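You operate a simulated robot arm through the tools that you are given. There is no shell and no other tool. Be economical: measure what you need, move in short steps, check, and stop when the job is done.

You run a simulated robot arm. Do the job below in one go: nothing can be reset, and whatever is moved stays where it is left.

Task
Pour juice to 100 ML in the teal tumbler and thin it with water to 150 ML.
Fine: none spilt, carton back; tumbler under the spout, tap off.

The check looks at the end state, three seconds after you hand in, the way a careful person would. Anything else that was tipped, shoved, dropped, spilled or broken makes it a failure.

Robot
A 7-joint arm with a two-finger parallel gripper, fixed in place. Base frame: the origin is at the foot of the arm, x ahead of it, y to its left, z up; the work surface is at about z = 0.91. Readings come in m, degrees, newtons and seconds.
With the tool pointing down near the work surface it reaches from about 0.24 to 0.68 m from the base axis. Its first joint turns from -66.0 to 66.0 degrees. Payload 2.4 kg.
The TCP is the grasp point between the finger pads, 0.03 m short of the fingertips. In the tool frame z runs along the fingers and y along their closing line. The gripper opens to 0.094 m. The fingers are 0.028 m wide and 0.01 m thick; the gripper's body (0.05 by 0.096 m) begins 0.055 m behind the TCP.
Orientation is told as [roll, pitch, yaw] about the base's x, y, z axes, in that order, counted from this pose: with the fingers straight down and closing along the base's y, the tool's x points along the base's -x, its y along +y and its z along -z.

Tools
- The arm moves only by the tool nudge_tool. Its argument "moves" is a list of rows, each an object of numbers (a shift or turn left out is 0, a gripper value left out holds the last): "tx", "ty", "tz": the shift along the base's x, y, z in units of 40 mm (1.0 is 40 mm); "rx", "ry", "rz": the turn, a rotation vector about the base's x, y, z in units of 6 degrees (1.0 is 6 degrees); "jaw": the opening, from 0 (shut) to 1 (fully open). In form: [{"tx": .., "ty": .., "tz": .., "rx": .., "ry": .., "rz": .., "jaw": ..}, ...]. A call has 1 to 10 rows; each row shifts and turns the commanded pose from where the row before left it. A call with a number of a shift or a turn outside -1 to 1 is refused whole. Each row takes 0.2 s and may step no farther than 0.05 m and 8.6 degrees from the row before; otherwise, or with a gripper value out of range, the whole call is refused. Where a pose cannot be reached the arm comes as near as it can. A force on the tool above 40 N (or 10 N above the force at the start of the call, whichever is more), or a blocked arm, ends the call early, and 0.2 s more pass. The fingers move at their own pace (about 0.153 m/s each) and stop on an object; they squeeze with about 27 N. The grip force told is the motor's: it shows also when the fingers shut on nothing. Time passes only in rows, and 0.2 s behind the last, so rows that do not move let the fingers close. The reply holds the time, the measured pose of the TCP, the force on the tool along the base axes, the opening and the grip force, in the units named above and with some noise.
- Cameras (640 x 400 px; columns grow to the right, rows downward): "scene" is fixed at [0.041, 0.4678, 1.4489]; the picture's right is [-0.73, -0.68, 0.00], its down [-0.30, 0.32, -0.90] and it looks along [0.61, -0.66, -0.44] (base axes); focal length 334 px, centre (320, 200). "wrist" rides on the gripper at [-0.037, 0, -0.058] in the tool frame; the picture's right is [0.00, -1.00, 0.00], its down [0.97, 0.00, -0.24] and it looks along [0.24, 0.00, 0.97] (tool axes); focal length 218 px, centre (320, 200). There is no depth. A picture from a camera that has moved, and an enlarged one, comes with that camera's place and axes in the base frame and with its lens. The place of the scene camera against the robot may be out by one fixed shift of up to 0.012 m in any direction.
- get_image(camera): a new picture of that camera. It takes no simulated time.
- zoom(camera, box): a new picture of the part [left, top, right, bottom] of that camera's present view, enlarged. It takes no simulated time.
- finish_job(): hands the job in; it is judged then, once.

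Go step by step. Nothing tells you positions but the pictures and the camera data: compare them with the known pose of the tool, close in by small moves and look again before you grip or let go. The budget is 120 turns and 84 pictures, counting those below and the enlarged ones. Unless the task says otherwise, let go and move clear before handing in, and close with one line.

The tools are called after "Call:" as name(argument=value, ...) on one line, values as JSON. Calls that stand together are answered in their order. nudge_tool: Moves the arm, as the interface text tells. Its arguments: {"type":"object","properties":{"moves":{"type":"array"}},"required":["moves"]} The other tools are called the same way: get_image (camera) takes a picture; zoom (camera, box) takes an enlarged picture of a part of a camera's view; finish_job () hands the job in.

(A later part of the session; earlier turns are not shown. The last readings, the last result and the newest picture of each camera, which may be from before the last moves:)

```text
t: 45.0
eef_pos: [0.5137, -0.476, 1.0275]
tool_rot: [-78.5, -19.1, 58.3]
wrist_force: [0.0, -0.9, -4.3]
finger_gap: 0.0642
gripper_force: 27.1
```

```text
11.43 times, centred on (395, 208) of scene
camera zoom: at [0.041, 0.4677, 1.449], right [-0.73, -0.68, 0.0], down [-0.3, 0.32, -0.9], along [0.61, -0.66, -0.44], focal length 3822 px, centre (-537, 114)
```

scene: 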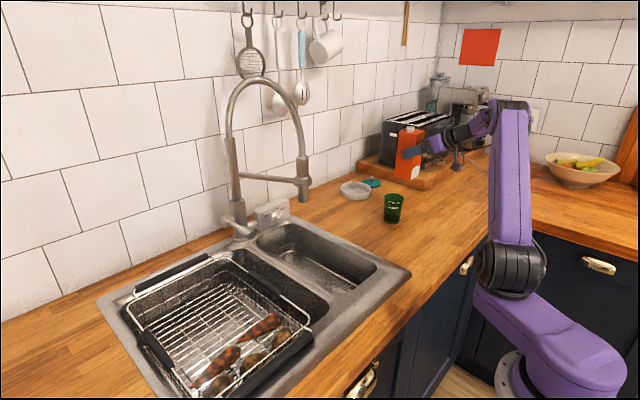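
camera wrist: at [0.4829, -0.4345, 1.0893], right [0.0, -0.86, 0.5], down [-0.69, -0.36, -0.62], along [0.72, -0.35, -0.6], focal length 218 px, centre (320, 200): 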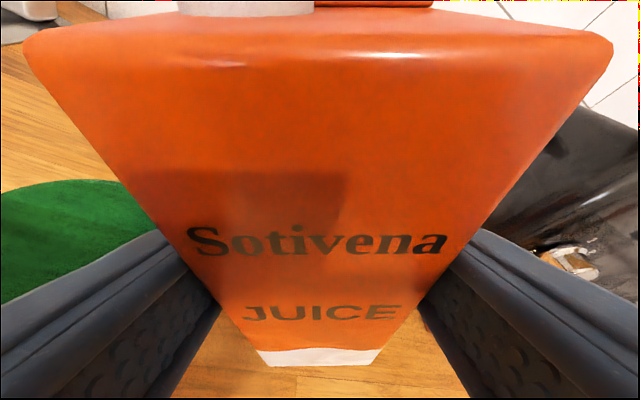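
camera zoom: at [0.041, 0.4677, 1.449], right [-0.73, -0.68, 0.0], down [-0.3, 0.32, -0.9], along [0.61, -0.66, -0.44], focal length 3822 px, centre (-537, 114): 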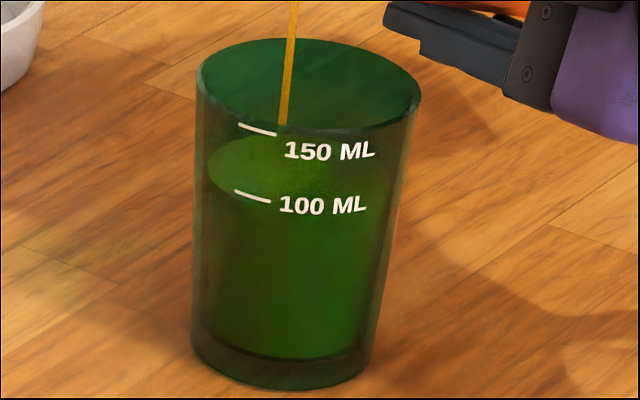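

It's very near 100 ML and still running, so I tilt back at once.

Call:
nudge_tool(moves=[{"rx": 1, "ty": 0.03, "tz": -0.05}, {"rx": 1, "ty": 0.04, "tz": -0.05}])

Call:
zoom(camera="scene", box=[380, 190, 410, 225])

Call:
zoom(camera="scene", box=[388, 200, 400, 216])

```text
t: 45.6
eef_pos: [0.5133, -0.4739, 1.024]
tool_rot: [-71.3, -29.3, 55.2]
wrist_force: [0.0, 0.8, -3.3]
finger_gap: 0.0643
gripper_force: 26.9
```

```text
11.43 times, centred on (395, 208) of scene
camera zoom: at [0.041, 0.4677, 1.449], right [-0.73, -0.68, 0.0], down [-0.3, 0.32, -0.9], along [0.61, -0.66, -0.44], focal length 3822 px, centre (-537, 114)
```

zoom: 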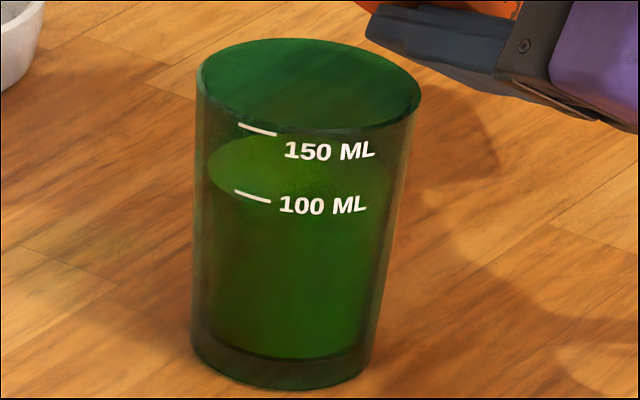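

```text
16.00 times, centred on (394, 208) of scene
camera zoom: at [0.041, 0.4677, 1.449], right [-0.73, -0.68, 0.0], down [-0.3, 0.32, -0.9], along [0.61, -0.66, -0.44], focal length 5350 px, centre (-864, 72)
```

zoom: 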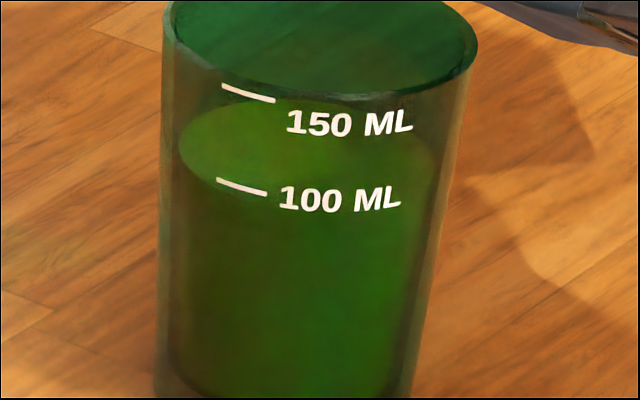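

The level sits a few ML below the 100 tick by my geometry (~95). I give one short extra dip of the carton.

Call:
nudge_tool(moves=[{"rx": -1, "ty": -0.04, "tz": 0.05}, {"rx": -1, "ty": -0.03, "tz": 0.05}, {}, {"rx": 1, "ty": 0.03, "tz": -0.05}, {"rx": 1, "ty": 0.04, "tz": -0.05}])

Call:
zoom(camera="scene", box=[388, 200, 400, 216])

```text
t: 46.8
eef_pos: [0.5137, -0.4739, 1.0239]
tool_rot: [-71.2, -29.1, 55.3]
wrist_force: [-0.3, 0.0, -3.4]
finger_gap: 0.0642
gripper_force: 27.0
```

```text
16.00 times, centred on (394, 208) of scene
camera zoom: at [0.041, 0.4677, 1.449], right [-0.73, -0.68, 0.0], down [-0.3, 0.32, -0.9], along [0.61, -0.66, -0.44], focal length 5350 px, centre (-864, 72)
```

zoom: 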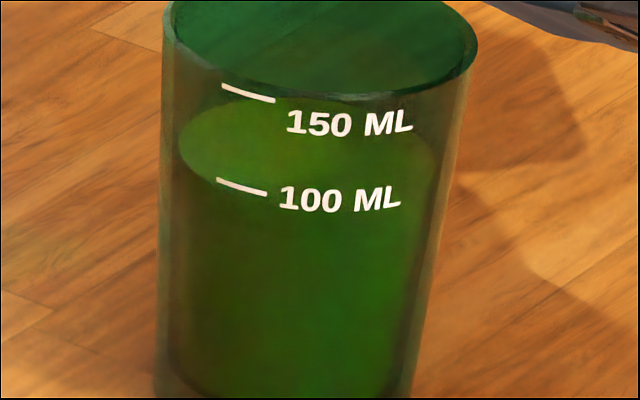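

Hardly any change. I repeat with one more degree and a slightly longer hold.

Call:
nudge_tool(moves=[{"rx": -1, "ty": -0.04, "tz": 0.05}, {"rx": -1, "ty": -0.03, "tz": 0.05}, {"rx": -0.15}, {}, {}, {"rx": 1, "ty": 0.03, "tz": -0.05}, {"rx": 1, "ty": 0.04, "tz": -0.05}])

Call:
zoom(camera="scene", box=[388, 200, 400, 216])

Call:
zoom(camera="scene", box=[375, 165, 425, 225])

```text
t: 48.4
eef_pos: [0.5135, -0.4761, 1.0244]
tool_rot: [-71.8, -28.5, 55.5]
wrist_force: [-0.5, -0.5, -2.5]
finger_gap: 0.0643
gripper_force: 26.5
```

```text
16.00 times, centred on (394, 208) of scene
camera zoom: at [0.041, 0.4677, 1.449], right [-0.73, -0.68, 0.0], down [-0.3, 0.32, -0.9], along [0.61, -0.66, -0.44], focal length 5350 px, centre (-864, 72)
```

zoom: 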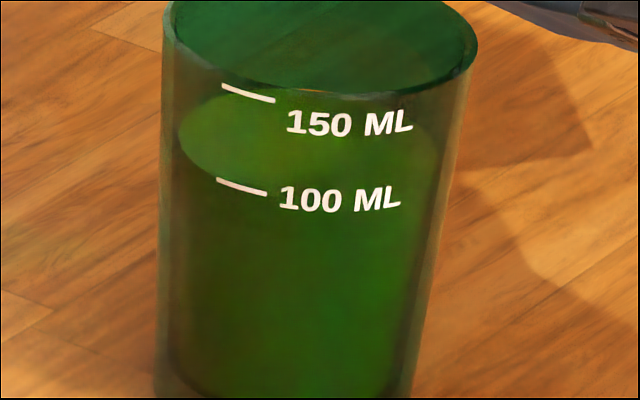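

```text
6.67 times, centred on (400, 195) of scene
camera zoom: at [0.041, 0.4677, 1.449], right [-0.73, -0.68, 0.0], down [-0.3, 0.32, -0.9], along [0.61, -0.66, -0.44], focal length 2229 px, centre (-213, 233)
```

zoom: 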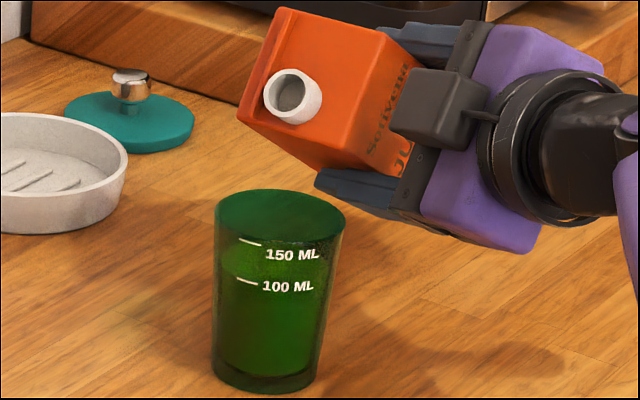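

That brought it to the 100 ML tick. Now I bring the carton upright while rising, the reverse of the way in.

Call:
nudge_tool(moves=[{"rx": 1, "tz": 0.1}, {"rx": 1, "tz": 0.1, "ty": -0.02}, {"rx": 1, "tz": 0.2, "ty": -0.04}, {"rx": 1, "tz": 0.3, "ty": -0.05}, {"rx": 1, "tz": 0.4, "ty": -0.05}, {"rx": 1, "tz": 0.4, "ty": -0.05}, {"rx": 1, "tz": 0.4}, {"rx": 1, "tz": 0.4}, {"rx": 1, "tz": 0.3}, {"rx": 0.45, "tz": 0.2}])

Call:
get_image(camera="scene")

```text
t: 50.6
eef_pos: [0.5123, -0.4829, 1.1357]
tool_rot: [0.2, -60.0, -0.2]
wrist_force: [0.8, 0.1, -3.4]
finger_gap: 0.0642
gripper_force: 27.8
```

```text
36 pictures are left
```

scene: 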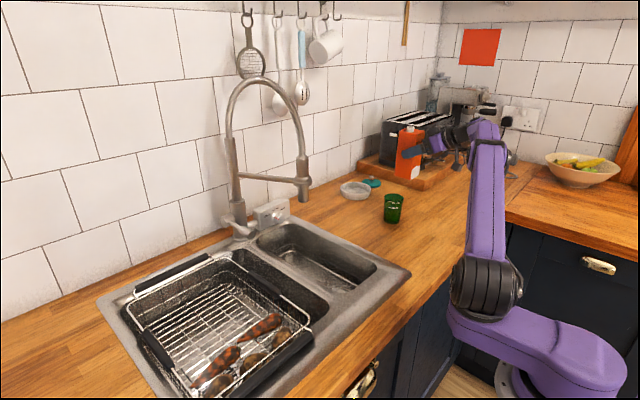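

Upright. I carry it back over the same path to its original spot.

Call:
nudge_tool(moves=[{"ty": 0.3}, {"ty": 0.8, "tx": 0.15}, {"ty": 0.8, "tx": 0.15}, {"ty": 0.8, "tx": 0.15}, {"ty": 0.8, "tx": 0.15}, {"ty": 0.8, "tx": 0.12}, {"ty": 0.52, "tx": 0.1}, {}])

Call:
nudge_tool(moves=[{"tz": -0.8}, {"tz": -0.8}, {"tz": -0.8}, {"tz": -0.6}, {"tz": -0.15}, {}])

Call:
zoom(camera="scene", box=[330, 150, 430, 250])

```text
t: 52.4
eef_pos: [0.5447, -0.2909, 1.1342]
tool_rot: [-0.2, -60.2, 0.1]
wrist_force: [-0.2, 0.1, -2.8]
finger_gap: 0.0644
gripper_force: 27.1
```

```text
t: 53.8
eef_pos: [0.546, -0.2912, 1.0099]
tool_rot: [-0.2, -60.3, 0.1]
wrist_force: [-0.6, -0.3, -3.1]
finger_gap: 0.0641
gripper_force: 27.0
```

```text
4.00 times, centred on (380, 200) of scene
camera zoom: at [0.041, 0.4678, 1.449], right [-0.73, -0.68, 0.0], down [-0.3, 0.32, -0.9], along [0.61, -0.66, -0.44], focal length 1338 px, centre (80, 200)
```

zoom: 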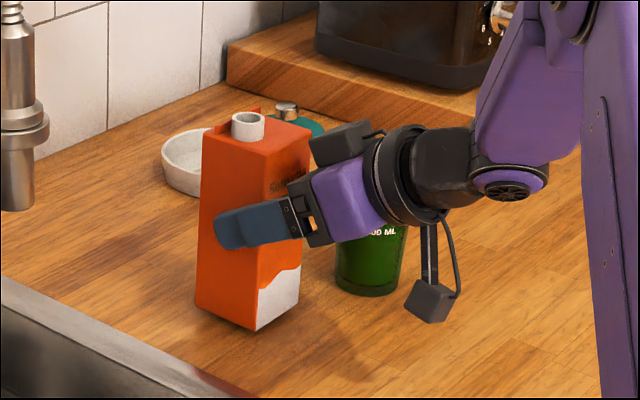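

About 6 mm above the counter and some 4 mm off to the left in the picture; I shift by that and lower gently to contact.

Call:
nudge_tool(moves=[{"tx": -0.07, "ty": -0.07}, {"tz": -0.08}, {}])

Call:
nudge_tool(moves=[{"tz": -0.04}, {}])

```text
t: 54.6
eef_pos: [0.5432, -0.2936, 1.0069]
tool_rot: [0.0, -60.2, 0.1]
wrist_force: [-0.2, 0.8, -3.9]
finger_gap: 0.0643
gripper_force: 27.2
```

```text
t: 55.2
eef_pos: [0.544, -0.2928, 1.0044]
tool_rot: [-0.1, -60.1, 0.1]
wrist_force: [-1.4, -0.3, -3.5]
finger_gap: 0.0641
gripper_force: 27.0
```

Call:
nudge_tool(moves=[{"tz": -0.04}, {}])

Call:
nudge_tool(moves=[{"tz": -0.04}, {}])

Call:
zoom(camera="scene", box=[330, 150, 430, 250])

```text
t: 55.8
eef_pos: [0.5443, -0.2936, 1.0024]
tool_rot: [-0.1, -60.2, 0.1]
wrist_force: [-0.1, 0.0, 0.0]
finger_gap: 0.0644
gripper_force: 27.1
```

```text
t: 56.4
eef_pos: [0.5434, -0.2929, 1.0033]
tool_rot: [-0.5, -60.4, 0.4]
wrist_force: [-4.5, 2.1, 14.6]
finger_gap: 0.0642
gripper_force: 26.3
```

```text
4.00 times, centred on (380, 200) of scene
camera zoom: at [0.0406, 0.468, 1.4489], right [-0.73, -0.68, 0.0], down [-0.3, 0.32, -0.9], along [0.61, -0.66, -0.44], focal length 1338 px, centre (80, 200)
```

zoom: 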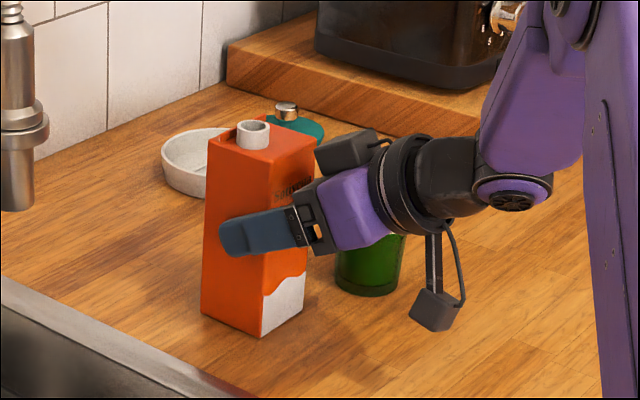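

The carton stands back on its original footprint. I open and back out along the tool axis.

Call:
nudge_tool(moves=[{"tz": 0.04}, {"jaw": 0.75}, {"jaw": 0.75}, {"tx": -0.4, "tz": 0.25}, {"tx": -0.8, "tz": 0.6}, {"tx": -0.8, "tz": 0.6}, {"tx": -0.8, "tz": 0.7}, {"tx": -0.6, "tz": 0.6}])

Call:
get_image(camera="wrist")

Call:
zoom(camera="scene", box=[330, 150, 430, 250])

```text
t: 58.2
eef_pos: [0.4079, -0.2912, 1.1138]
tool_rot: [-0.1, -60.3, 0.1]
wrist_force: [-0.2, -0.1, 0.4]
finger_gap: 0.0707
gripper_force: 0.0
```

```text
33 pictures are left
camera wrist: at [0.3767, -0.2903, 1.1729], right [0.0, -1.0, 0.0], down [-0.69, 0.0, -0.72], along [0.72, 0.0, -0.69], focal length 218 px, centre (320, 200)
```

wrist: 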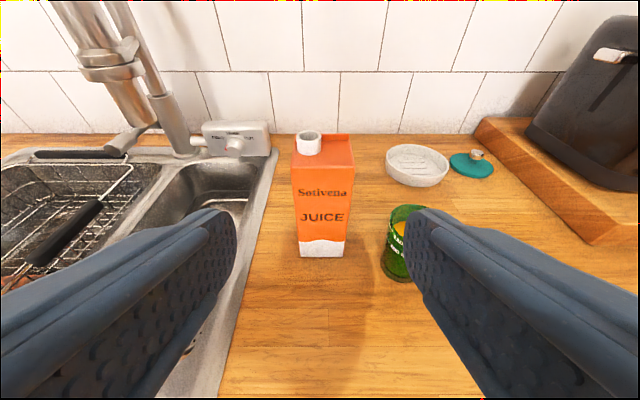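

```text
4.00 times, centred on (380, 200) of scene
camera zoom: at [0.041, 0.4678, 1.4489], right [-0.73, -0.68, 0.0], down [-0.3, 0.32, -0.9], along [0.61, -0.66, -0.44], focal length 1338 px, centre (80, 200)
```

zoom: 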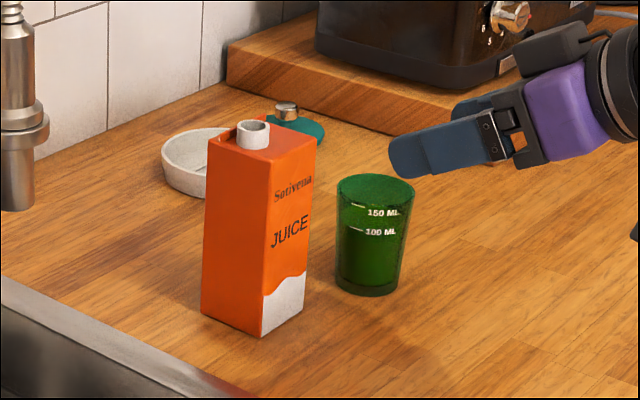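

Carton is back in place and the tumbler shows juice to the 100 line. I now set the tool at 45° and line up to grip the tumbler from the front.

Call:
nudge_tool(moves=[{"ry": 1, "ty": -0.5, "jaw": 0.87}, {"ry": 1, "ty": -0.7}, {"ry": 0.52, "ty": -0.7}, {"ty": -0.78, "tx": 0.25}, {"tz": -0.7, "tx": 0.2}, {"tz": -0.75}])

Call:
get_image(camera="wrist")

```text
t: 59.6
eef_pos: [0.4251, -0.4014, 1.0566]
tool_rot: [0.0, -44.9, 0.1]
wrist_force: [0.4, 0.1, 0.1]
finger_gap: 0.082
gripper_force: 0.0
```

```text
31 pictures are left
camera wrist: at [0.4108, -0.4017, 1.1214], right [0.0, -1.0, 0.0], down [-0.86, 0.0, -0.52], along [0.52, 0.0, -0.86], focal length 218 px, centre (320, 200)
```

wrist: 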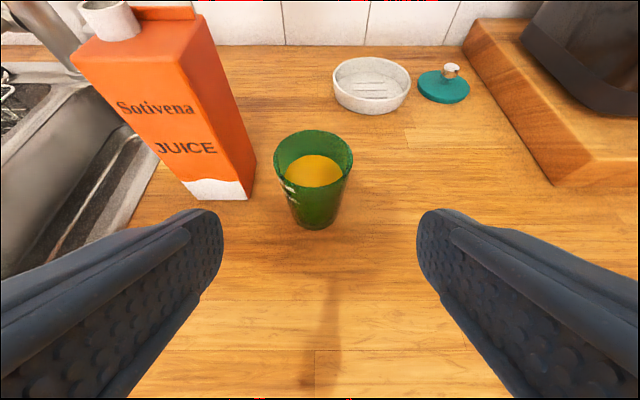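

Tumbler at (0.526,-0.396). I move in along the tool axis.

Call:
nudge_tool(moves=[{"tx": 0.64, "tz": -0.62, "ty": 0.06}, {"tx": 0.64, "tz": -0.62, "ty": 0.06}, {"tx": 0.64, "tz": -0.62}, {"tx": 0.6, "tz": -0.6}, {}])

Call:
get_image(camera="wrist")

Call:
zoom(camera="scene", box=[350, 150, 450, 250])

```text
t: 60.8
eef_pos: [0.5263, -0.3953, 0.9558]
tool_rot: [0.0, -45.0, 0.1]
wrist_force: [-0.6, 0.3, 0.2]
finger_gap: 0.0818
gripper_force: 0.1
```

```text
30 pictures are left
camera wrist: at [0.5115, -0.3952, 1.0228], right [0.0, -1.0, 0.0], down [-0.86, 0.0, -0.52], along [0.52, 0.0, -0.86], focal length 218 px, centre (320, 200)
```

wrist: 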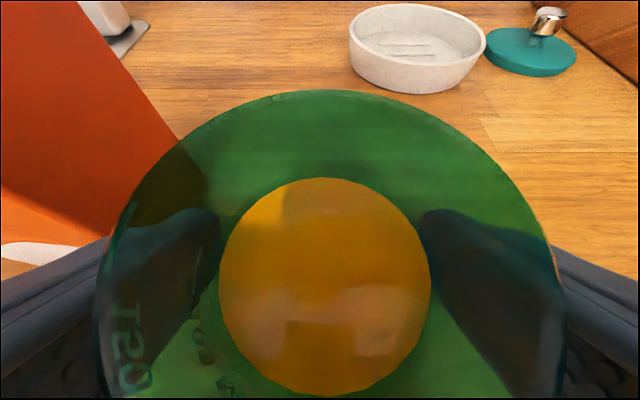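

```text
4.00 times, centred on (400, 200) of scene
camera zoom: at [0.041, 0.4678, 1.4489], right [-0.73, -0.68, 0.0], down [-0.3, 0.32, -0.9], along [0.61, -0.66, -0.44], focal length 1338 px, centre (0, 200)
```

zoom: 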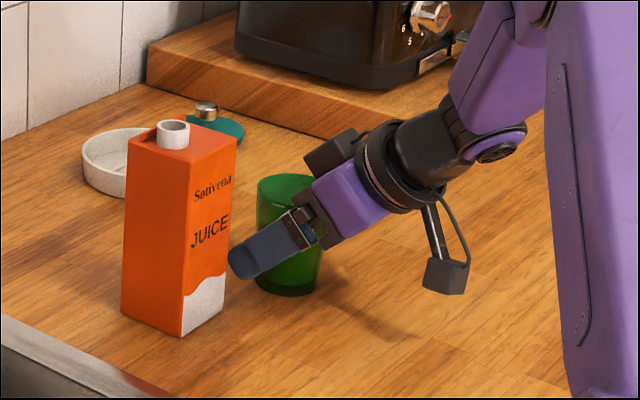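

Well aligned. I close the grip and lift slowly.

Call:
nudge_tool(moves=[{"jaw": 0}, {"jaw": 0}, {}, {"tz": 0.1}, {"tz": 0.25}, {"tz": 0.35}, {"tz": 0.35}, {"tz": 0.2}, {}])

Call:
zoom(camera="scene", box=[350, 150, 450, 250])

```text
t: 62.8
eef_pos: [0.5261, -0.3963, 1.0061]
tool_rot: [0.0, -45.0, 0.1]
wrist_force: [0.0, -0.2, -2.4]
finger_gap: 0.0601
gripper_force: 26.9
```

```text
4.00 times, centred on (400, 200) of scene
camera zoom: at [0.041, 0.4678, 1.449], right [-0.73, -0.68, 0.0], down [-0.3, 0.32, -0.9], along [0.61, -0.66, -0.44], focal length 1338 px, centre (0, 200)
```

zoom: 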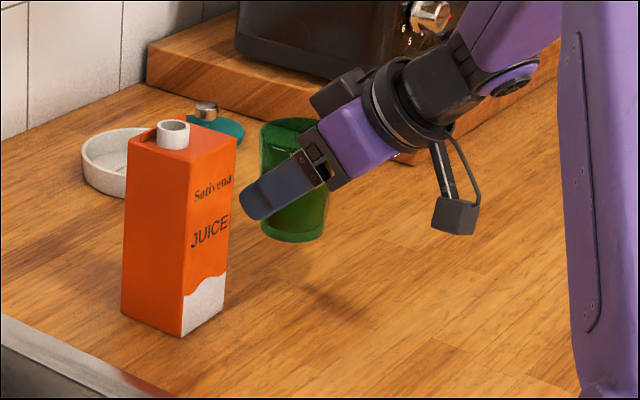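

Held upright. I draw back in -x first, then travel along +y past the carton.

Call:
nudge_tool(moves=[{"tx": -0.15}, {"tx": -0.3}, {"tx": -0.4}, {"tx": -0.45}, {"tx": -0.3, "ty": 0.1}, {"tx": -0.15, "ty": 0.25}, {"ty": 0.4}, {"ty": 0.5}, {"ty": 0.5}, {"ty": 0.5}])

Call:
nudge_tool(moves=[{"ty": 0.5}, {"ty": 0.6}, {"ty": 0.6}, {"ty": 0.6}, {"ty": 0.6}, {"ty": 0.6}, {"ty": 0.6}, {"ty": 0.6}, {"ty": 0.5}, {"ty": 0.3}])

Call:
get_image(camera="scene")

Call:
get_image(camera="wrist")

```text
t: 65.0
eef_pos: [0.4546, -0.3026, 1.0074]
tool_rot: [0.0, -45.0, 0.1]
wrist_force: [-0.1, 0.3, -2.5]
finger_gap: 0.0601
gripper_force: 26.7
```

```text
t: 67.2
eef_pos: [0.456, -0.0831, 1.0055]
tool_rot: [-0.1, -45.0, 0.1]
wrist_force: [0.6, 0.2, -0.9]
finger_gap: 0.0598
gripper_force: 27.6
```

```text
27 pictures are left
```

scene: 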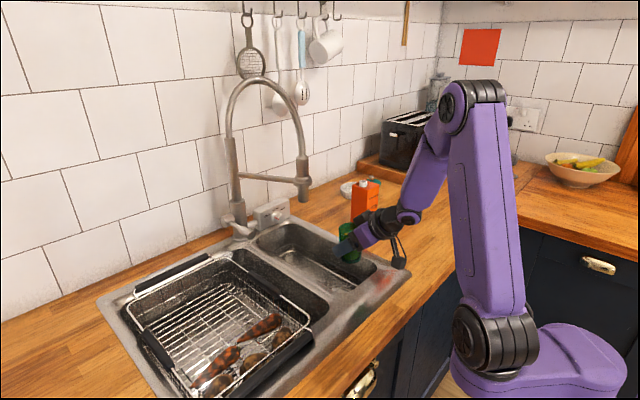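

```text
26 pictures are left
camera wrist: at [0.4409, -0.0835, 1.0715], right [0.0, -1.0, 0.0], down [-0.86, 0.0, -0.52], along [0.52, 0.0, -0.86], focal length 218 px, centre (320, 200)
```

wrist: 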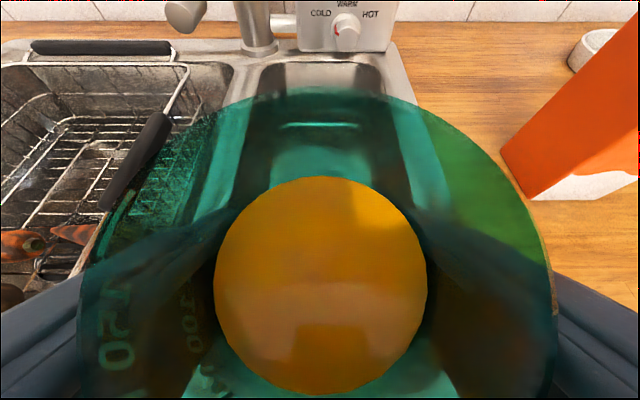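

The tumbler (indeed teal) is centred before the right bowl, whose mid-line is y≈-0.087, the same as the spout. I move in under the spout level and then diagonally down.

Call:
nudge_tool(moves=[{"tx": 0.15}, {"tx": 0.3}, {"tx": 0.45, "ty": -0.05}, {"tx": 0.5, "ty": -0.05}, {"tx": 0.5}, {"tx": 0.4}, {"tx": 0.15}])

Call:
nudge_tool(moves=[{"tx": 0.1, "tz": -0.15}, {"tx": 0.2, "tz": -0.4}, {"tx": 0.3, "tz": -0.5}, {"tx": 0.3, "tz": -0.5}, {"tx": 0.3, "tz": -0.5}, {"tx": 0.25, "tz": -0.4}, {"tx": 0.1, "tz": -0.2}])

Call:
get_image(camera="scene")

Call:
zoom(camera="scene", box=[250, 140, 410, 300])

```text
t: 68.8
eef_pos: [0.5545, -0.0877, 1.0065]
tool_rot: [-0.1, -45.1, 0.0]
wrist_force: [-0.3, 0.0, -1.5]
finger_gap: 0.0598
gripper_force: 27.0
```

```text
t: 70.4
eef_pos: [0.616, -0.0878, 0.8996]
tool_rot: [-0.2, -45.1, 0.2]
wrist_force: [0.2, 0.3, -1.8]
finger_gap: 0.0599
gripper_force: 27.0
```

```text
25 pictures are left
```

scene: 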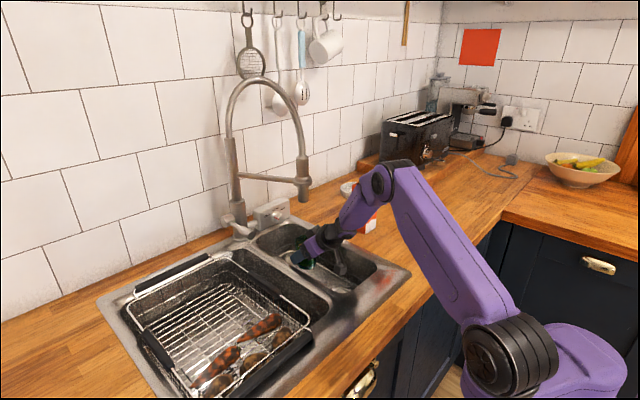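

```text
2.50 times, centred on (330, 220) of scene
camera zoom: at [0.041, 0.4678, 1.4489], right [-0.73, -0.68, 0.0], down [-0.3, 0.32, -0.9], along [0.61, -0.66, -0.44], focal length 836 px, centre (295, 150)
```

zoom: 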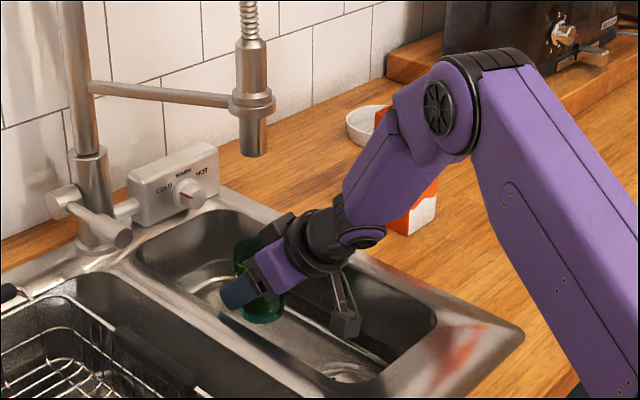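

It's inside the bowl under the spout and nothing touches. I lower slowly toward the bowl floor.

Call:
nudge_tool(moves=[{"tx": 0.08, "tz": -0.25}, {"tz": -0.25}, {"tz": -0.2}, {}])

Call:
nudge_tool(moves=[{"tz": -0.1}, {}])

Call:
zoom(camera="scene", box=[270, 190, 370, 300])

```text
t: 71.4
eef_pos: [0.6198, -0.0901, 0.8727]
tool_rot: [-0.1, -45.0, 0.1]
wrist_force: [-0.6, -0.5, -2.2]
finger_gap: 0.0596
gripper_force: 27.1
```

```text
t: 72.0
eef_pos: [0.6187, -0.0911, 0.8693]
tool_rot: [-0.1, -45.1, 0.2]
wrist_force: [-0.3, 0.1, -1.3]
finger_gap: 0.0602
gripper_force: 26.9
```

```text
3.64 times, centred on (320, 245) of scene
camera zoom: at [0.041, 0.4678, 1.4489], right [-0.73, -0.68, 0.0], down [-0.3, 0.32, -0.9], along [0.61, -0.66, -0.44], focal length 1216 px, centre (320, 36)
```

zoom: 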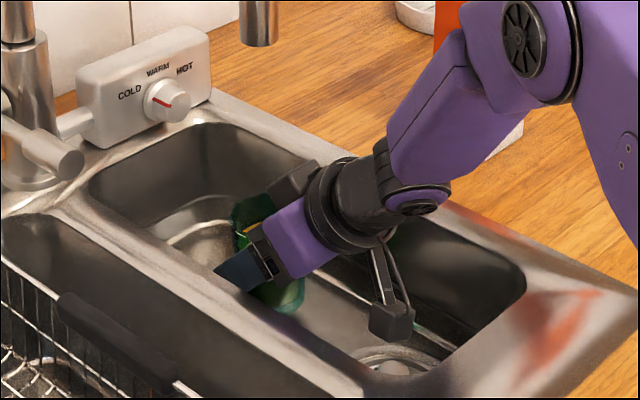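

Still hanging. Lowering a few mm at a time.

Call:
nudge_tool(moves=[{"tz": -0.1}, {}])

Call:
nudge_tool(moves=[{"tz": -0.1}, {}])

Call:
nudge_tool(moves=[{"tz": -0.08}, {}])

```text
t: 72.6
eef_pos: [0.6201, -0.0891, 0.8646]
tool_rot: [-0.1, -45.1, 0.2]
wrist_force: [-0.1, -0.8, -1.9]
finger_gap: 0.06
gripper_force: 27.3
```

```text
t: 73.2
eef_pos: [0.6188, -0.0888, 0.8613]
tool_rot: [-0.1, -45.1, 0.1]
wrist_force: [0.2, -0.3, -2.3]
finger_gap: 0.0597
gripper_force: 27.2
```

```text
t: 73.8
eef_pos: [0.6188, -0.0896, 0.8569]
tool_rot: [-0.1, -45.1, 0.1]
wrist_force: [0.4, -0.5, -2.6]
finger_gap: 0.0601
gripper_force: 27.3
```

Call:
nudge_tool(moves=[{"tz": -0.08}, {}])

Call:
nudge_tool(moves=[{"tz": -0.07}, {}])

Call:
get_image(camera="wrist")

```text
t: 74.4
eef_pos: [0.6197, -0.0896, 0.8552]
tool_rot: [-0.2, -45.1, 0.1]
wrist_force: [0.2, -0.4, -1.8]
finger_gap: 0.0598
gripper_force: 27.2
```

```text
t: 75.0
eef_pos: [0.6187, -0.0899, 0.8517]
tool_rot: [-0.1, -45.1, 0.1]
wrist_force: [-0.4, -0.1, -2.1]
finger_gap: 0.0597
gripper_force: 27.2
```

```text
22 pictures are left
camera wrist: at [0.6049, -0.0897, 0.9176], right [0.0, -1.0, 0.0], down [-0.86, 0.0, -0.52], along [0.52, 0.0, -0.86], focal length 218 px, centre (320, 200)
```

wrist: 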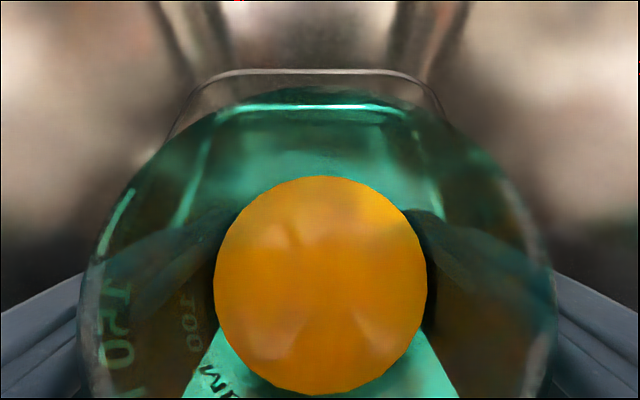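

Still free; continue down in 3 mm steps.

Call:
nudge_tool(moves=[{"tz": -0.08}, {}])

Call:
nudge_tool(moves=[{"tz": -0.08}, {}])

Call:
nudge_tool(moves=[{"tz": -0.08}, {}])

```text
t: 75.6
eef_pos: [0.6196, -0.0893, 0.8488]
tool_rot: [0.0, -45.1, 0.2]
wrist_force: [-0.8, -0.5, 2.3]
finger_gap: 0.0599
gripper_force: 27.0
```

```text
t: 76.2
eef_pos: [0.6198, -0.0897, 0.8462]
tool_rot: [-0.1, -45.4, 0.1]
wrist_force: [-0.4, -3.4, 11.1]
finger_gap: 0.0596
gripper_force: 27.1
```

```text
t: 76.8
eef_pos: [0.6201, -0.091, 0.8433]
tool_rot: [-0.3, -45.3, 0.1]
wrist_force: [1.0, -5.0, 12.2]
finger_gap: 0.0593
gripper_force: 26.8
```

It rests on the bowl floor. I ease the pressure, open and retreat along the tool axis.

Call:
nudge_tool(moves=[{"tz": 0.1}, {"jaw": 0.82}, {"jaw": 0.82}, {"tx": -0.3, "tz": 0.3}, {"tx": -0.6, "tz": 0.6}, {"tx": -0.7, "tz": 0.7}, {"tx": -0.7, "tz": 0.75}, {"tx": -0.7, "tz": 0.8}, {"tx": -0.4, "tz": 0.9}])

Call:
get_image(camera="scene")

Call:
zoom(camera="scene", box=[270, 170, 350, 280])

```text
t: 78.8
eef_pos: [0.4853, -0.0876, 1.0096]
tool_rot: [-0.2, -45.0, 0.0]
wrist_force: [1.2, -0.2, 0.2]
finger_gap: 0.0772
gripper_force: 0.0
```

```text
21 pictures are left
```

scene: 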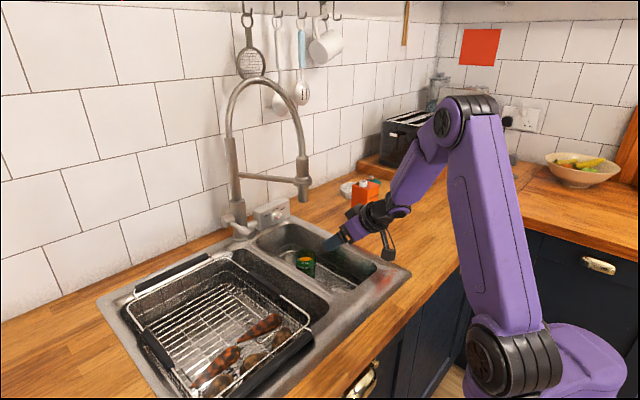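

```text
3.64 times, centred on (310, 225) of scene
camera zoom: at [0.041, 0.4678, 1.4489], right [-0.73, -0.68, 0.0], down [-0.3, 0.32, -0.9], along [0.61, -0.66, -0.44], focal length 1216 px, centre (356, 109)
```

zoom: 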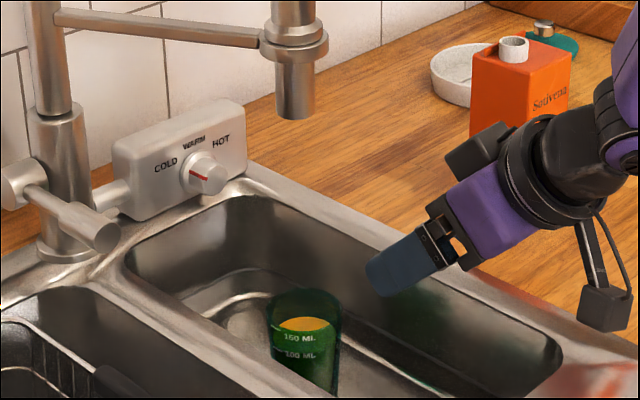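

The tumbler stands right under the spout (within ~5 mm). Next I go before the tap lever and look at it, with the tool at 30° below level.

Call:
nudge_tool(moves=[{"tz": 0.8, "tx": -0.3, "ry": -1}, {"tz": 0.6, "ty": 0.6, "ry": -1}, {"ty": 0.8, "ry": -0.5}, {"ty": 0.9}, {"ty": 0.9}])

Call:
get_image(camera="wrist")

Call:
zoom(camera="scene", box=[205, 170, 295, 250])

```text
t: 80.0
eef_pos: [0.4739, 0.0392, 1.0619]
tool_rot: [-0.3, -60.0, 0.3]
wrist_force: [-0.9, 0.6, 0.4]
finger_gap: 0.0772
gripper_force: 0.1
```

```text
19 pictures are left
camera wrist: at [0.4419, 0.0407, 1.1214], right [0.0, -1.0, 0.0], down [-0.69, 0.0, -0.72], along [0.72, 0.0, -0.69], focal length 218 px, centre (320, 200)
```

wrist: 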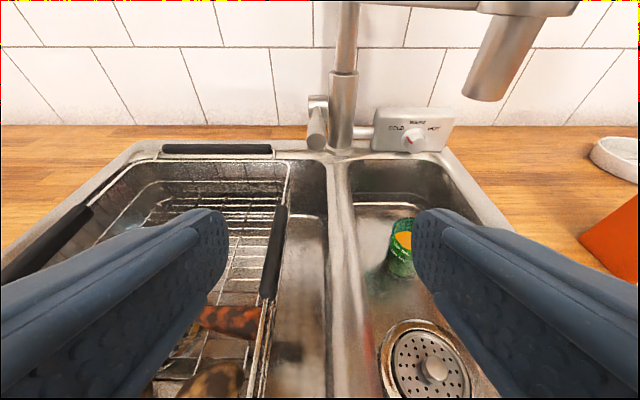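

```text
5.00 times, centred on (250, 210) of scene
camera zoom: at [0.041, 0.4678, 1.4489], right [-0.73, -0.68, 0.0], down [-0.3, 0.32, -0.9], along [0.61, -0.66, -0.44], focal length 1672 px, centre (670, 150)
```

zoom: 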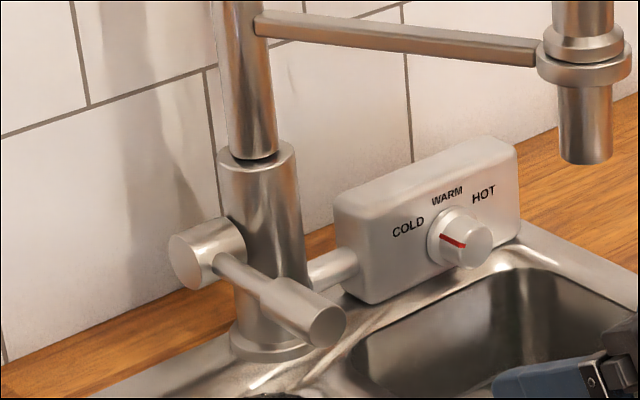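

Lever tip at about (0.673, 0.046, 0.99), knob about 22 mm thick. I pitch back to 45° and approach it with open fingers.

Call:
nudge_tool(moves=[{"ry": 1, "tx": 0.6, "ty": 0.1}, {"ry": 1, "tx": 0.8, "ty": 0.08}, {"ry": 0.5, "tx": 0.9, "tz": 0.1}, {"tx": 0.9, "tz": 0.1}])

Call:
get_image(camera="wrist")

```text
t: 81.0
eef_pos: [0.6007, 0.0445, 1.0697]
tool_rot: [-0.2, -45.2, 0.1]
wrist_force: [0.4, -0.4, 1.0]
finger_gap: 0.0771
gripper_force: 0.1
```

```text
17 pictures are left
camera wrist: at [0.5877, 0.0442, 1.1361], right [0.0, -1.0, 0.0], down [-0.86, 0.0, -0.52], along [0.52, 0.0, -0.86], focal length 218 px, centre (320, 200)
```

wrist: 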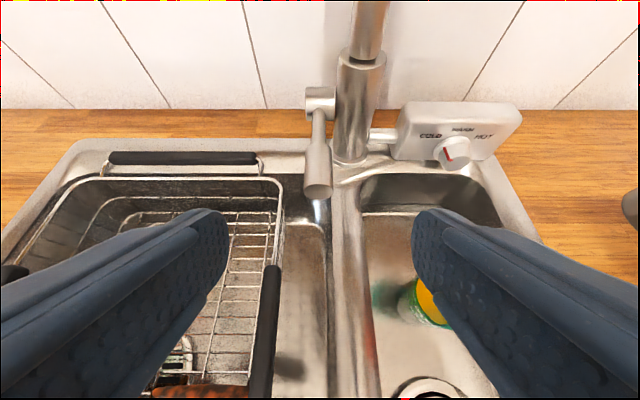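

Tip end refined to (0.69, 0.046, 0.983). I advance so the fingers straddle the knob.

Call:
nudge_tool(moves=[{"tx": 0.8, "tz": -0.65, "ty": 0.03}, {"tx": 0.8, "tz": -0.65}, {"tx": 0.7, "tz": -0.5}, {"tx": 0.4, "tz": -0.3}])

Call:
get_image(camera="wrist")

Call:
zoom(camera="scene", box=[205, 170, 325, 280])

```text
t: 82.0
eef_pos: [0.7072, 0.0483, 0.9855]
tool_rot: [0.0, -45.0, 0.1]
wrist_force: [-0.3, 0.0, -0.6]
finger_gap: 0.077
gripper_force: 0.1
```

```text
16 pictures are left
camera wrist: at [0.6925, 0.0475, 1.0515], right [0.0, -1.0, 0.0], down [-0.86, 0.0, -0.52], along [0.52, 0.0, -0.86], focal length 218 px, centre (320, 200)
```

wrist: 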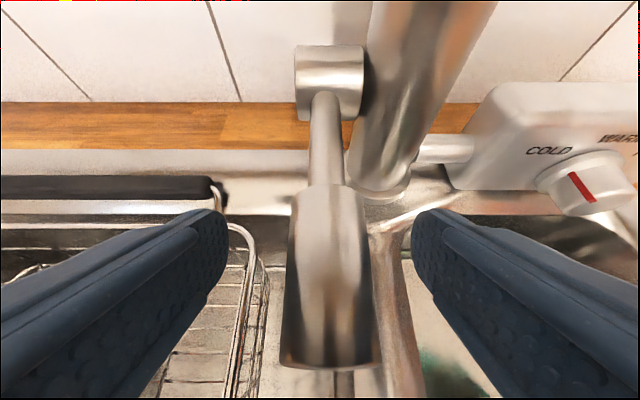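

```text
3.64 times, centred on (265, 225) of scene
camera zoom: at [0.041, 0.4678, 1.4489], right [-0.73, -0.68, 0.0], down [-0.3, 0.32, -0.9], along [0.61, -0.66, -0.44], focal length 1216 px, centre (520, 109)
```

zoom: 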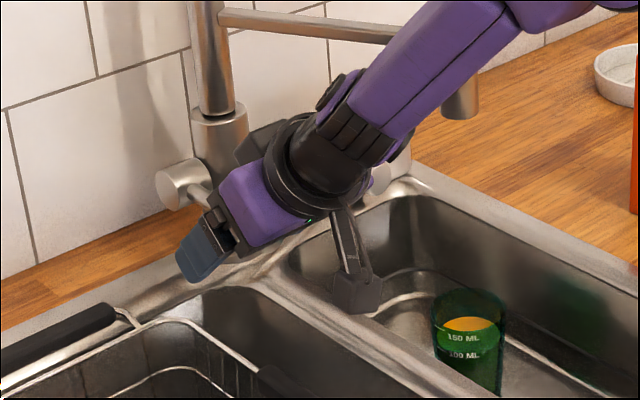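

The fingers straddle the lever knob and the tumbler stays in view. I close on the knob, without lifting yet.

Call:
nudge_tool(moves=[{"ty": -0.08, "jaw": 0.4}, {"jaw": 0.25}, {"jaw": 0}, {"jaw": 0}, {}])

Call:
zoom(camera="scene", box=[205, 120, 345, 280])

```text
t: 83.2
eef_pos: [0.7074, 0.0454, 0.9866]
tool_rot: [0.0, -45.1, 0.1]
wrist_force: [5.7, 2.0, -3.2]
finger_gap: 0.0287
gripper_force: 44.9
```

```text
2.50 times, centred on (275, 200) of scene
camera zoom: at [0.0412, 0.4678, 1.4489], right [-0.73, -0.68, 0.0], down [-0.3, 0.32, -0.9], along [0.61, -0.66, -0.44], focal length 836 px, centre (432, 200)
```

zoom: 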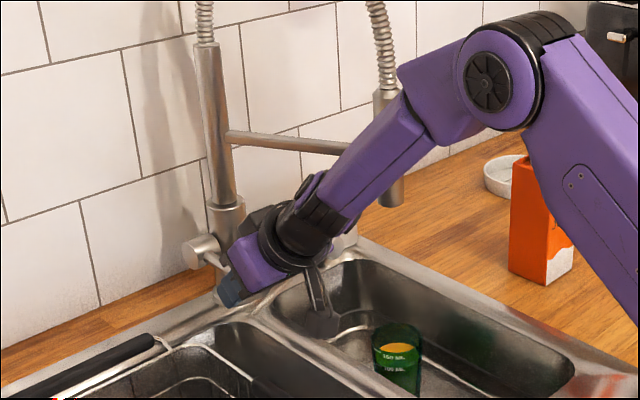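

Knob gripped (29 mm). I lift the lever by about 5° and watch the spout.

Call:
nudge_tool(moves=[{"tz": 0.1, "ry": 0.4}, {"tz": 0.1, "ry": 0.4}])

Call:
zoom(camera="scene", box=[265, 175, 345, 285])

```text
t: 83.8
eef_pos: [0.7115, 0.044, 0.9896]
tool_rot: [1.8, -43.2, -0.4]
wrist_force: [-17.8, -26.7, -10.1]
finger_gap: 0.0287
gripper_force: 45.6
out of reach, approached as far as the arm can: row 1, 2
```

```text
3.64 times, centred on (305, 230) of scene
camera zoom: at [0.0408, 0.467, 1.4492], right [-0.73, -0.68, 0.0], down [-0.3, 0.32, -0.9], along [0.61, -0.66, -0.44], focal length 1216 px, centre (374, 91)
```

zoom: 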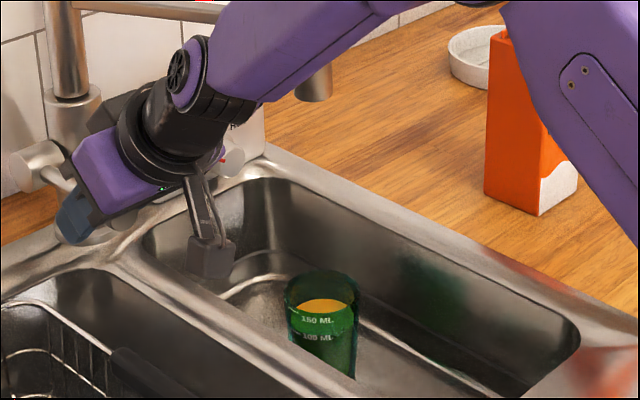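

No water yet, and that pose is at the reach limit (side force built up). I open to release the strain, then re-pitch to a shallower angle.

Call:
nudge_tool(moves=[{"jaw": 0.6}, {"jaw": 0.7}, {}])

```text
t: 84.6
eef_pos: [0.7123, 0.0547, 0.9918]
tool_rot: [1.8, -43.7, 0.2]
wrist_force: [-0.6, 0.5, 0.8]
finger_gap: 0.0658
gripper_force: 0.1
```

Call:
nudge_tool(moves=[{"rx": -0.21, "rz": -0.2, "ty": -0.12, "tx": -0.1}, {"ry": -0.8, "ty": -0.12, "tx": -0.1}, {"ry": -0.8, "tx": -0.1, "tz": -0.1}, {"ry": -0.7}])

Call:
get_image(camera="wrist")

```text
t: 85.3
eef_pos: [0.71, 0.0209, 0.9882]
tool_rot: [0.2, -48.1, -3.2]
wrist_force: [-1.4, 18.4, 1.8]
finger_gap: 0.076
gripper_force: 9.2
out of reach, approached as far as the arm can: row 2
stopped in row 3: the force on the tool passed its limit (the readings are from after the stop); the commanded pose is now the measured one
```

```text
12 pictures are left
camera wrist: at [0.6925, 0.0217, 1.0529], right [-0.06, -1.0, 0.0], down [-0.82, 0.05, -0.56], along [0.56, -0.03, -0.83], focal length 218 px, centre (320, 200)
```

wrist: 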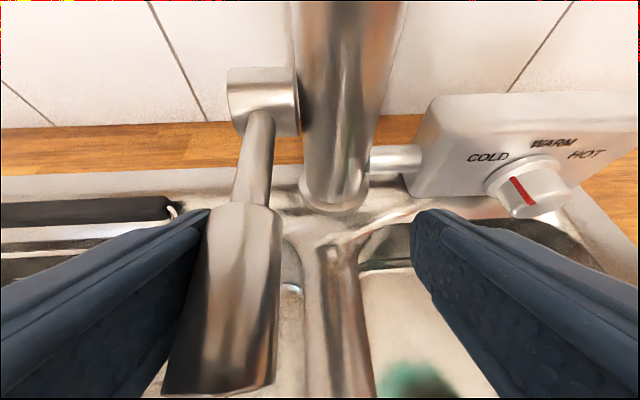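

The reach-limit drift pushed a finger against the knob. I recentre, back out, and re-pitch farther from the limit.

Call:
nudge_tool(moves=[{"ty": 0.3}, {"ty": 0.3}, {"tx": -0.5, "tz": 0.4}, {"tx": -0.8, "tz": 0.6}, {"tx": -0.8, "tz": 0.5}])

Call:
nudge_tool(moves=[{"rz": 0.5, "ry": -0.7}, {"ry": -0.8}, {"ry": -0.5}])

```text
t: 86.5
eef_pos: [0.6252, 0.0334, 1.0499]
tool_rot: [0.0, -48.3, -4.0]
wrist_force: [0.1, -0.2, -0.5]
finger_gap: 0.0657
gripper_force: 0.0
```

```text
t: 87.3
eef_pos: [0.6257, 0.0367, 1.0475]
tool_rot: [0.7, -60.5, -1.4]
wrist_force: [0.7, 0.4, 0.1]
finger_gap: 0.0659
gripper_force: 0.0
```

Good. Now I approach again at the 30° pitch to (0.70, 0.0445, 0.985).

Call:
nudge_tool(moves=[{"tx": 0.6, "tz": -0.5, "ty": 0.1, "rz": 0.15}, {"tx": 0.65, "tz": -0.5, "ty": 0.1}, {"tx": 0.6, "tz": -0.55}, {}])

Call:
get_image(camera="wrist")

```text
t: 88.3
eef_pos: [0.7011, 0.0402, 0.9867]
tool_rot: [0.7, -60.3, -0.6]
wrist_force: [0.5, -0.4, 0.2]
finger_gap: 0.0659
gripper_force: 0.1
```

```text
11 pictures are left
camera wrist: at [0.6707, 0.0404, 1.0471], right [0.0, -1.0, -0.01], down [-0.69, 0.0, -0.72], along [0.72, 0.0, -0.69], focal length 218 px, centre (320, 200)
```

wrist: 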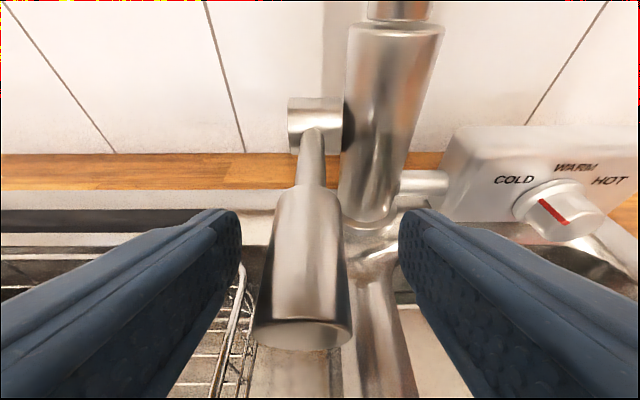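

Knob is between the fingers, 4 mm to the left. I centre, close, and feel.

Call:
nudge_tool(moves=[{"ty": 0.12, "jaw": 0.4}, {"jaw": 0}, {"jaw": 0}, {}])

Call:
nudge_tool(moves=[{"tz": 0.1}, {"tz": 0.1}])

Call:
zoom(camera="scene", box=[265, 175, 345, 285])

```text
t: 89.3
eef_pos: [0.7007, 0.0444, 0.9876]
tool_rot: [0.6, -60.3, -0.6]
wrist_force: [0.0, -5.7, -1.6]
finger_gap: 0.0271
gripper_force: 45.6
```

```text
t: 89.9
eef_pos: [0.6991, 0.0448, 0.9902]
tool_rot: [0.7, -59.9, -0.8]
wrist_force: [-6.0, -14.3, -11.1]
finger_gap: 0.0261
gripper_force: 45.3
```

```text
3.64 times, centred on (305, 230) of scene
camera zoom: at [0.0411, 0.4674, 1.4491], right [-0.73, -0.68, 0.0], down [-0.3, 0.32, -0.9], along [0.61, -0.66, -0.44], focal length 1216 px, centre (374, 91)
```

zoom: 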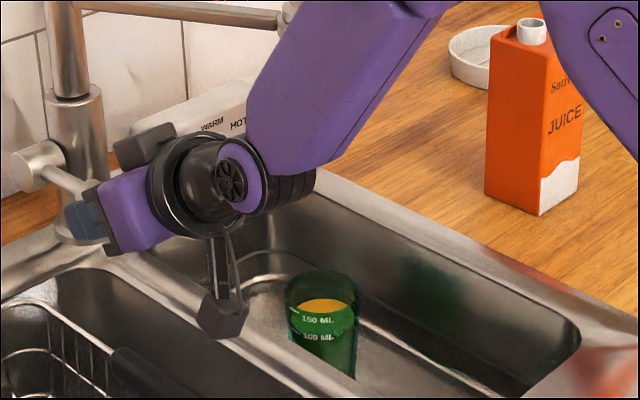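

The lever resists a bit (11 N) and no water yet. I lift a little more.

Call:
nudge_tool(moves=[{"tz": 0.15}, {"tz": 0.1}])

```text
t: 90.5
eef_pos: [0.7004, 0.0456, 1.0027]
tool_rot: [0.7, -60.0, -1.1]
wrist_force: [-8.5, -18.7, -12.0]
finger_gap: 0.0249
gripper_force: 44.7
```

Call:
zoom(camera="scene", box=[215, 155, 345, 285])

```text
3.08 times, centred on (280, 220) of scene
camera zoom: at [0.041, 0.4672, 1.4491], right [-0.73, -0.68, 0.0], down [-0.3, 0.32, -0.9], along [0.61, -0.66, -0.44], focal length 1029 px, centre (443, 138)
```

zoom: 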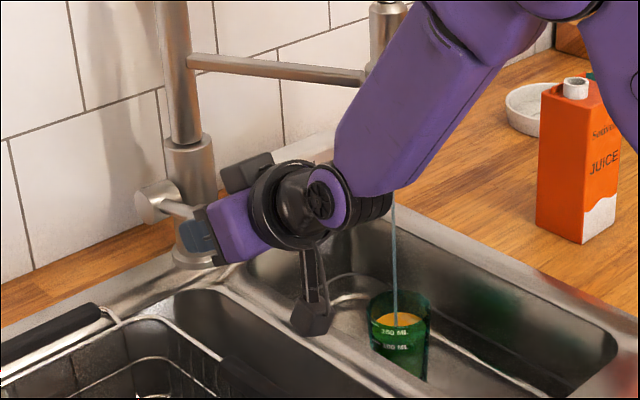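

Water runs as a thin stream straight into the tumbler. I hold briefly and read the level.

Call:
nudge_tool(moves=[{}, {}, {}])

Call:
zoom(camera="scene", box=[292, 246, 320, 280])

```text
t: 91.3
eef_pos: [0.7015, 0.0452, 1.0016]
tool_rot: [0.7, -59.9, -0.9]
wrist_force: [-9.6, -20.3, -11.7]
finger_gap: 0.0247
gripper_force: 45.0
```

```text
11.76 times, centred on (306, 263) of scene
camera zoom: at [0.041, 0.4672, 1.4491], right [-0.73, -0.68, 0.0], down [-0.3, 0.32, -0.9], along [0.61, -0.66, -0.44], focal length 3934 px, centre (485, -541)
```

zoom: 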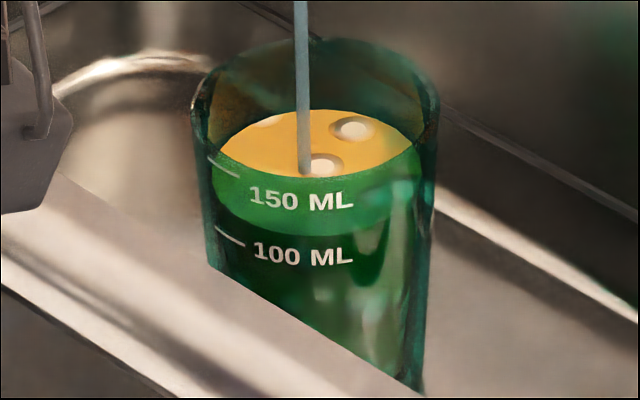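

About 117 ML, filling at some 12-15 ML/s. I wait about a second and read again.

Call:
nudge_tool(moves=[{}, {}, {}, {}])

Call:
zoom(camera="scene", box=[292, 246, 320, 280])

```text
t: 92.3
eef_pos: [0.7011, 0.045, 1.0033]
tool_rot: [0.6, -60.1, -1.0]
wrist_force: [-9.8, -19.1, -10.5]
finger_gap: 0.025
gripper_force: 44.7
```

```text
11.76 times, centred on (306, 263) of scene
camera zoom: at [0.041, 0.4672, 1.4491], right [-0.73, -0.68, 0.0], down [-0.3, 0.32, -0.9], along [0.61, -0.66, -0.44], focal length 3934 px, centre (485, -541)
```

zoom: 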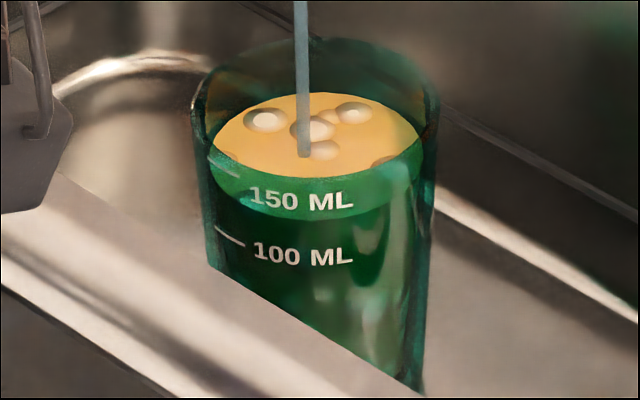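

About 129 ML, at 11.6 ML/s. I wait 0.8 s more and look once more before closing.

Call:
nudge_tool(moves=[{}, {}, {}])

Call:
zoom(camera="scene", box=[292, 246, 320, 280])

```text
t: 93.1
eef_pos: [0.7024, 0.0457, 1.0025]
tool_rot: [0.7, -60.0, -0.9]
wrist_force: [-10.3, -19.6, -10.7]
finger_gap: 0.0248
gripper_force: 44.9
```

```text
11.76 times, centred on (306, 263) of scene
camera zoom: at [0.041, 0.4672, 1.4491], right [-0.73, -0.68, 0.0], down [-0.3, 0.32, -0.9], along [0.61, -0.66, -0.44], focal length 3934 px, centre (485, -541)
```

zoom: 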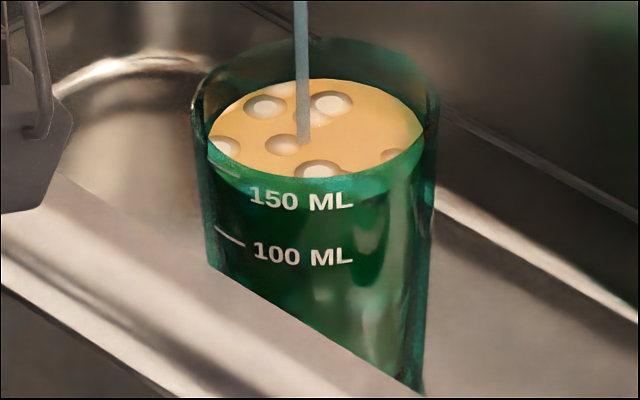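

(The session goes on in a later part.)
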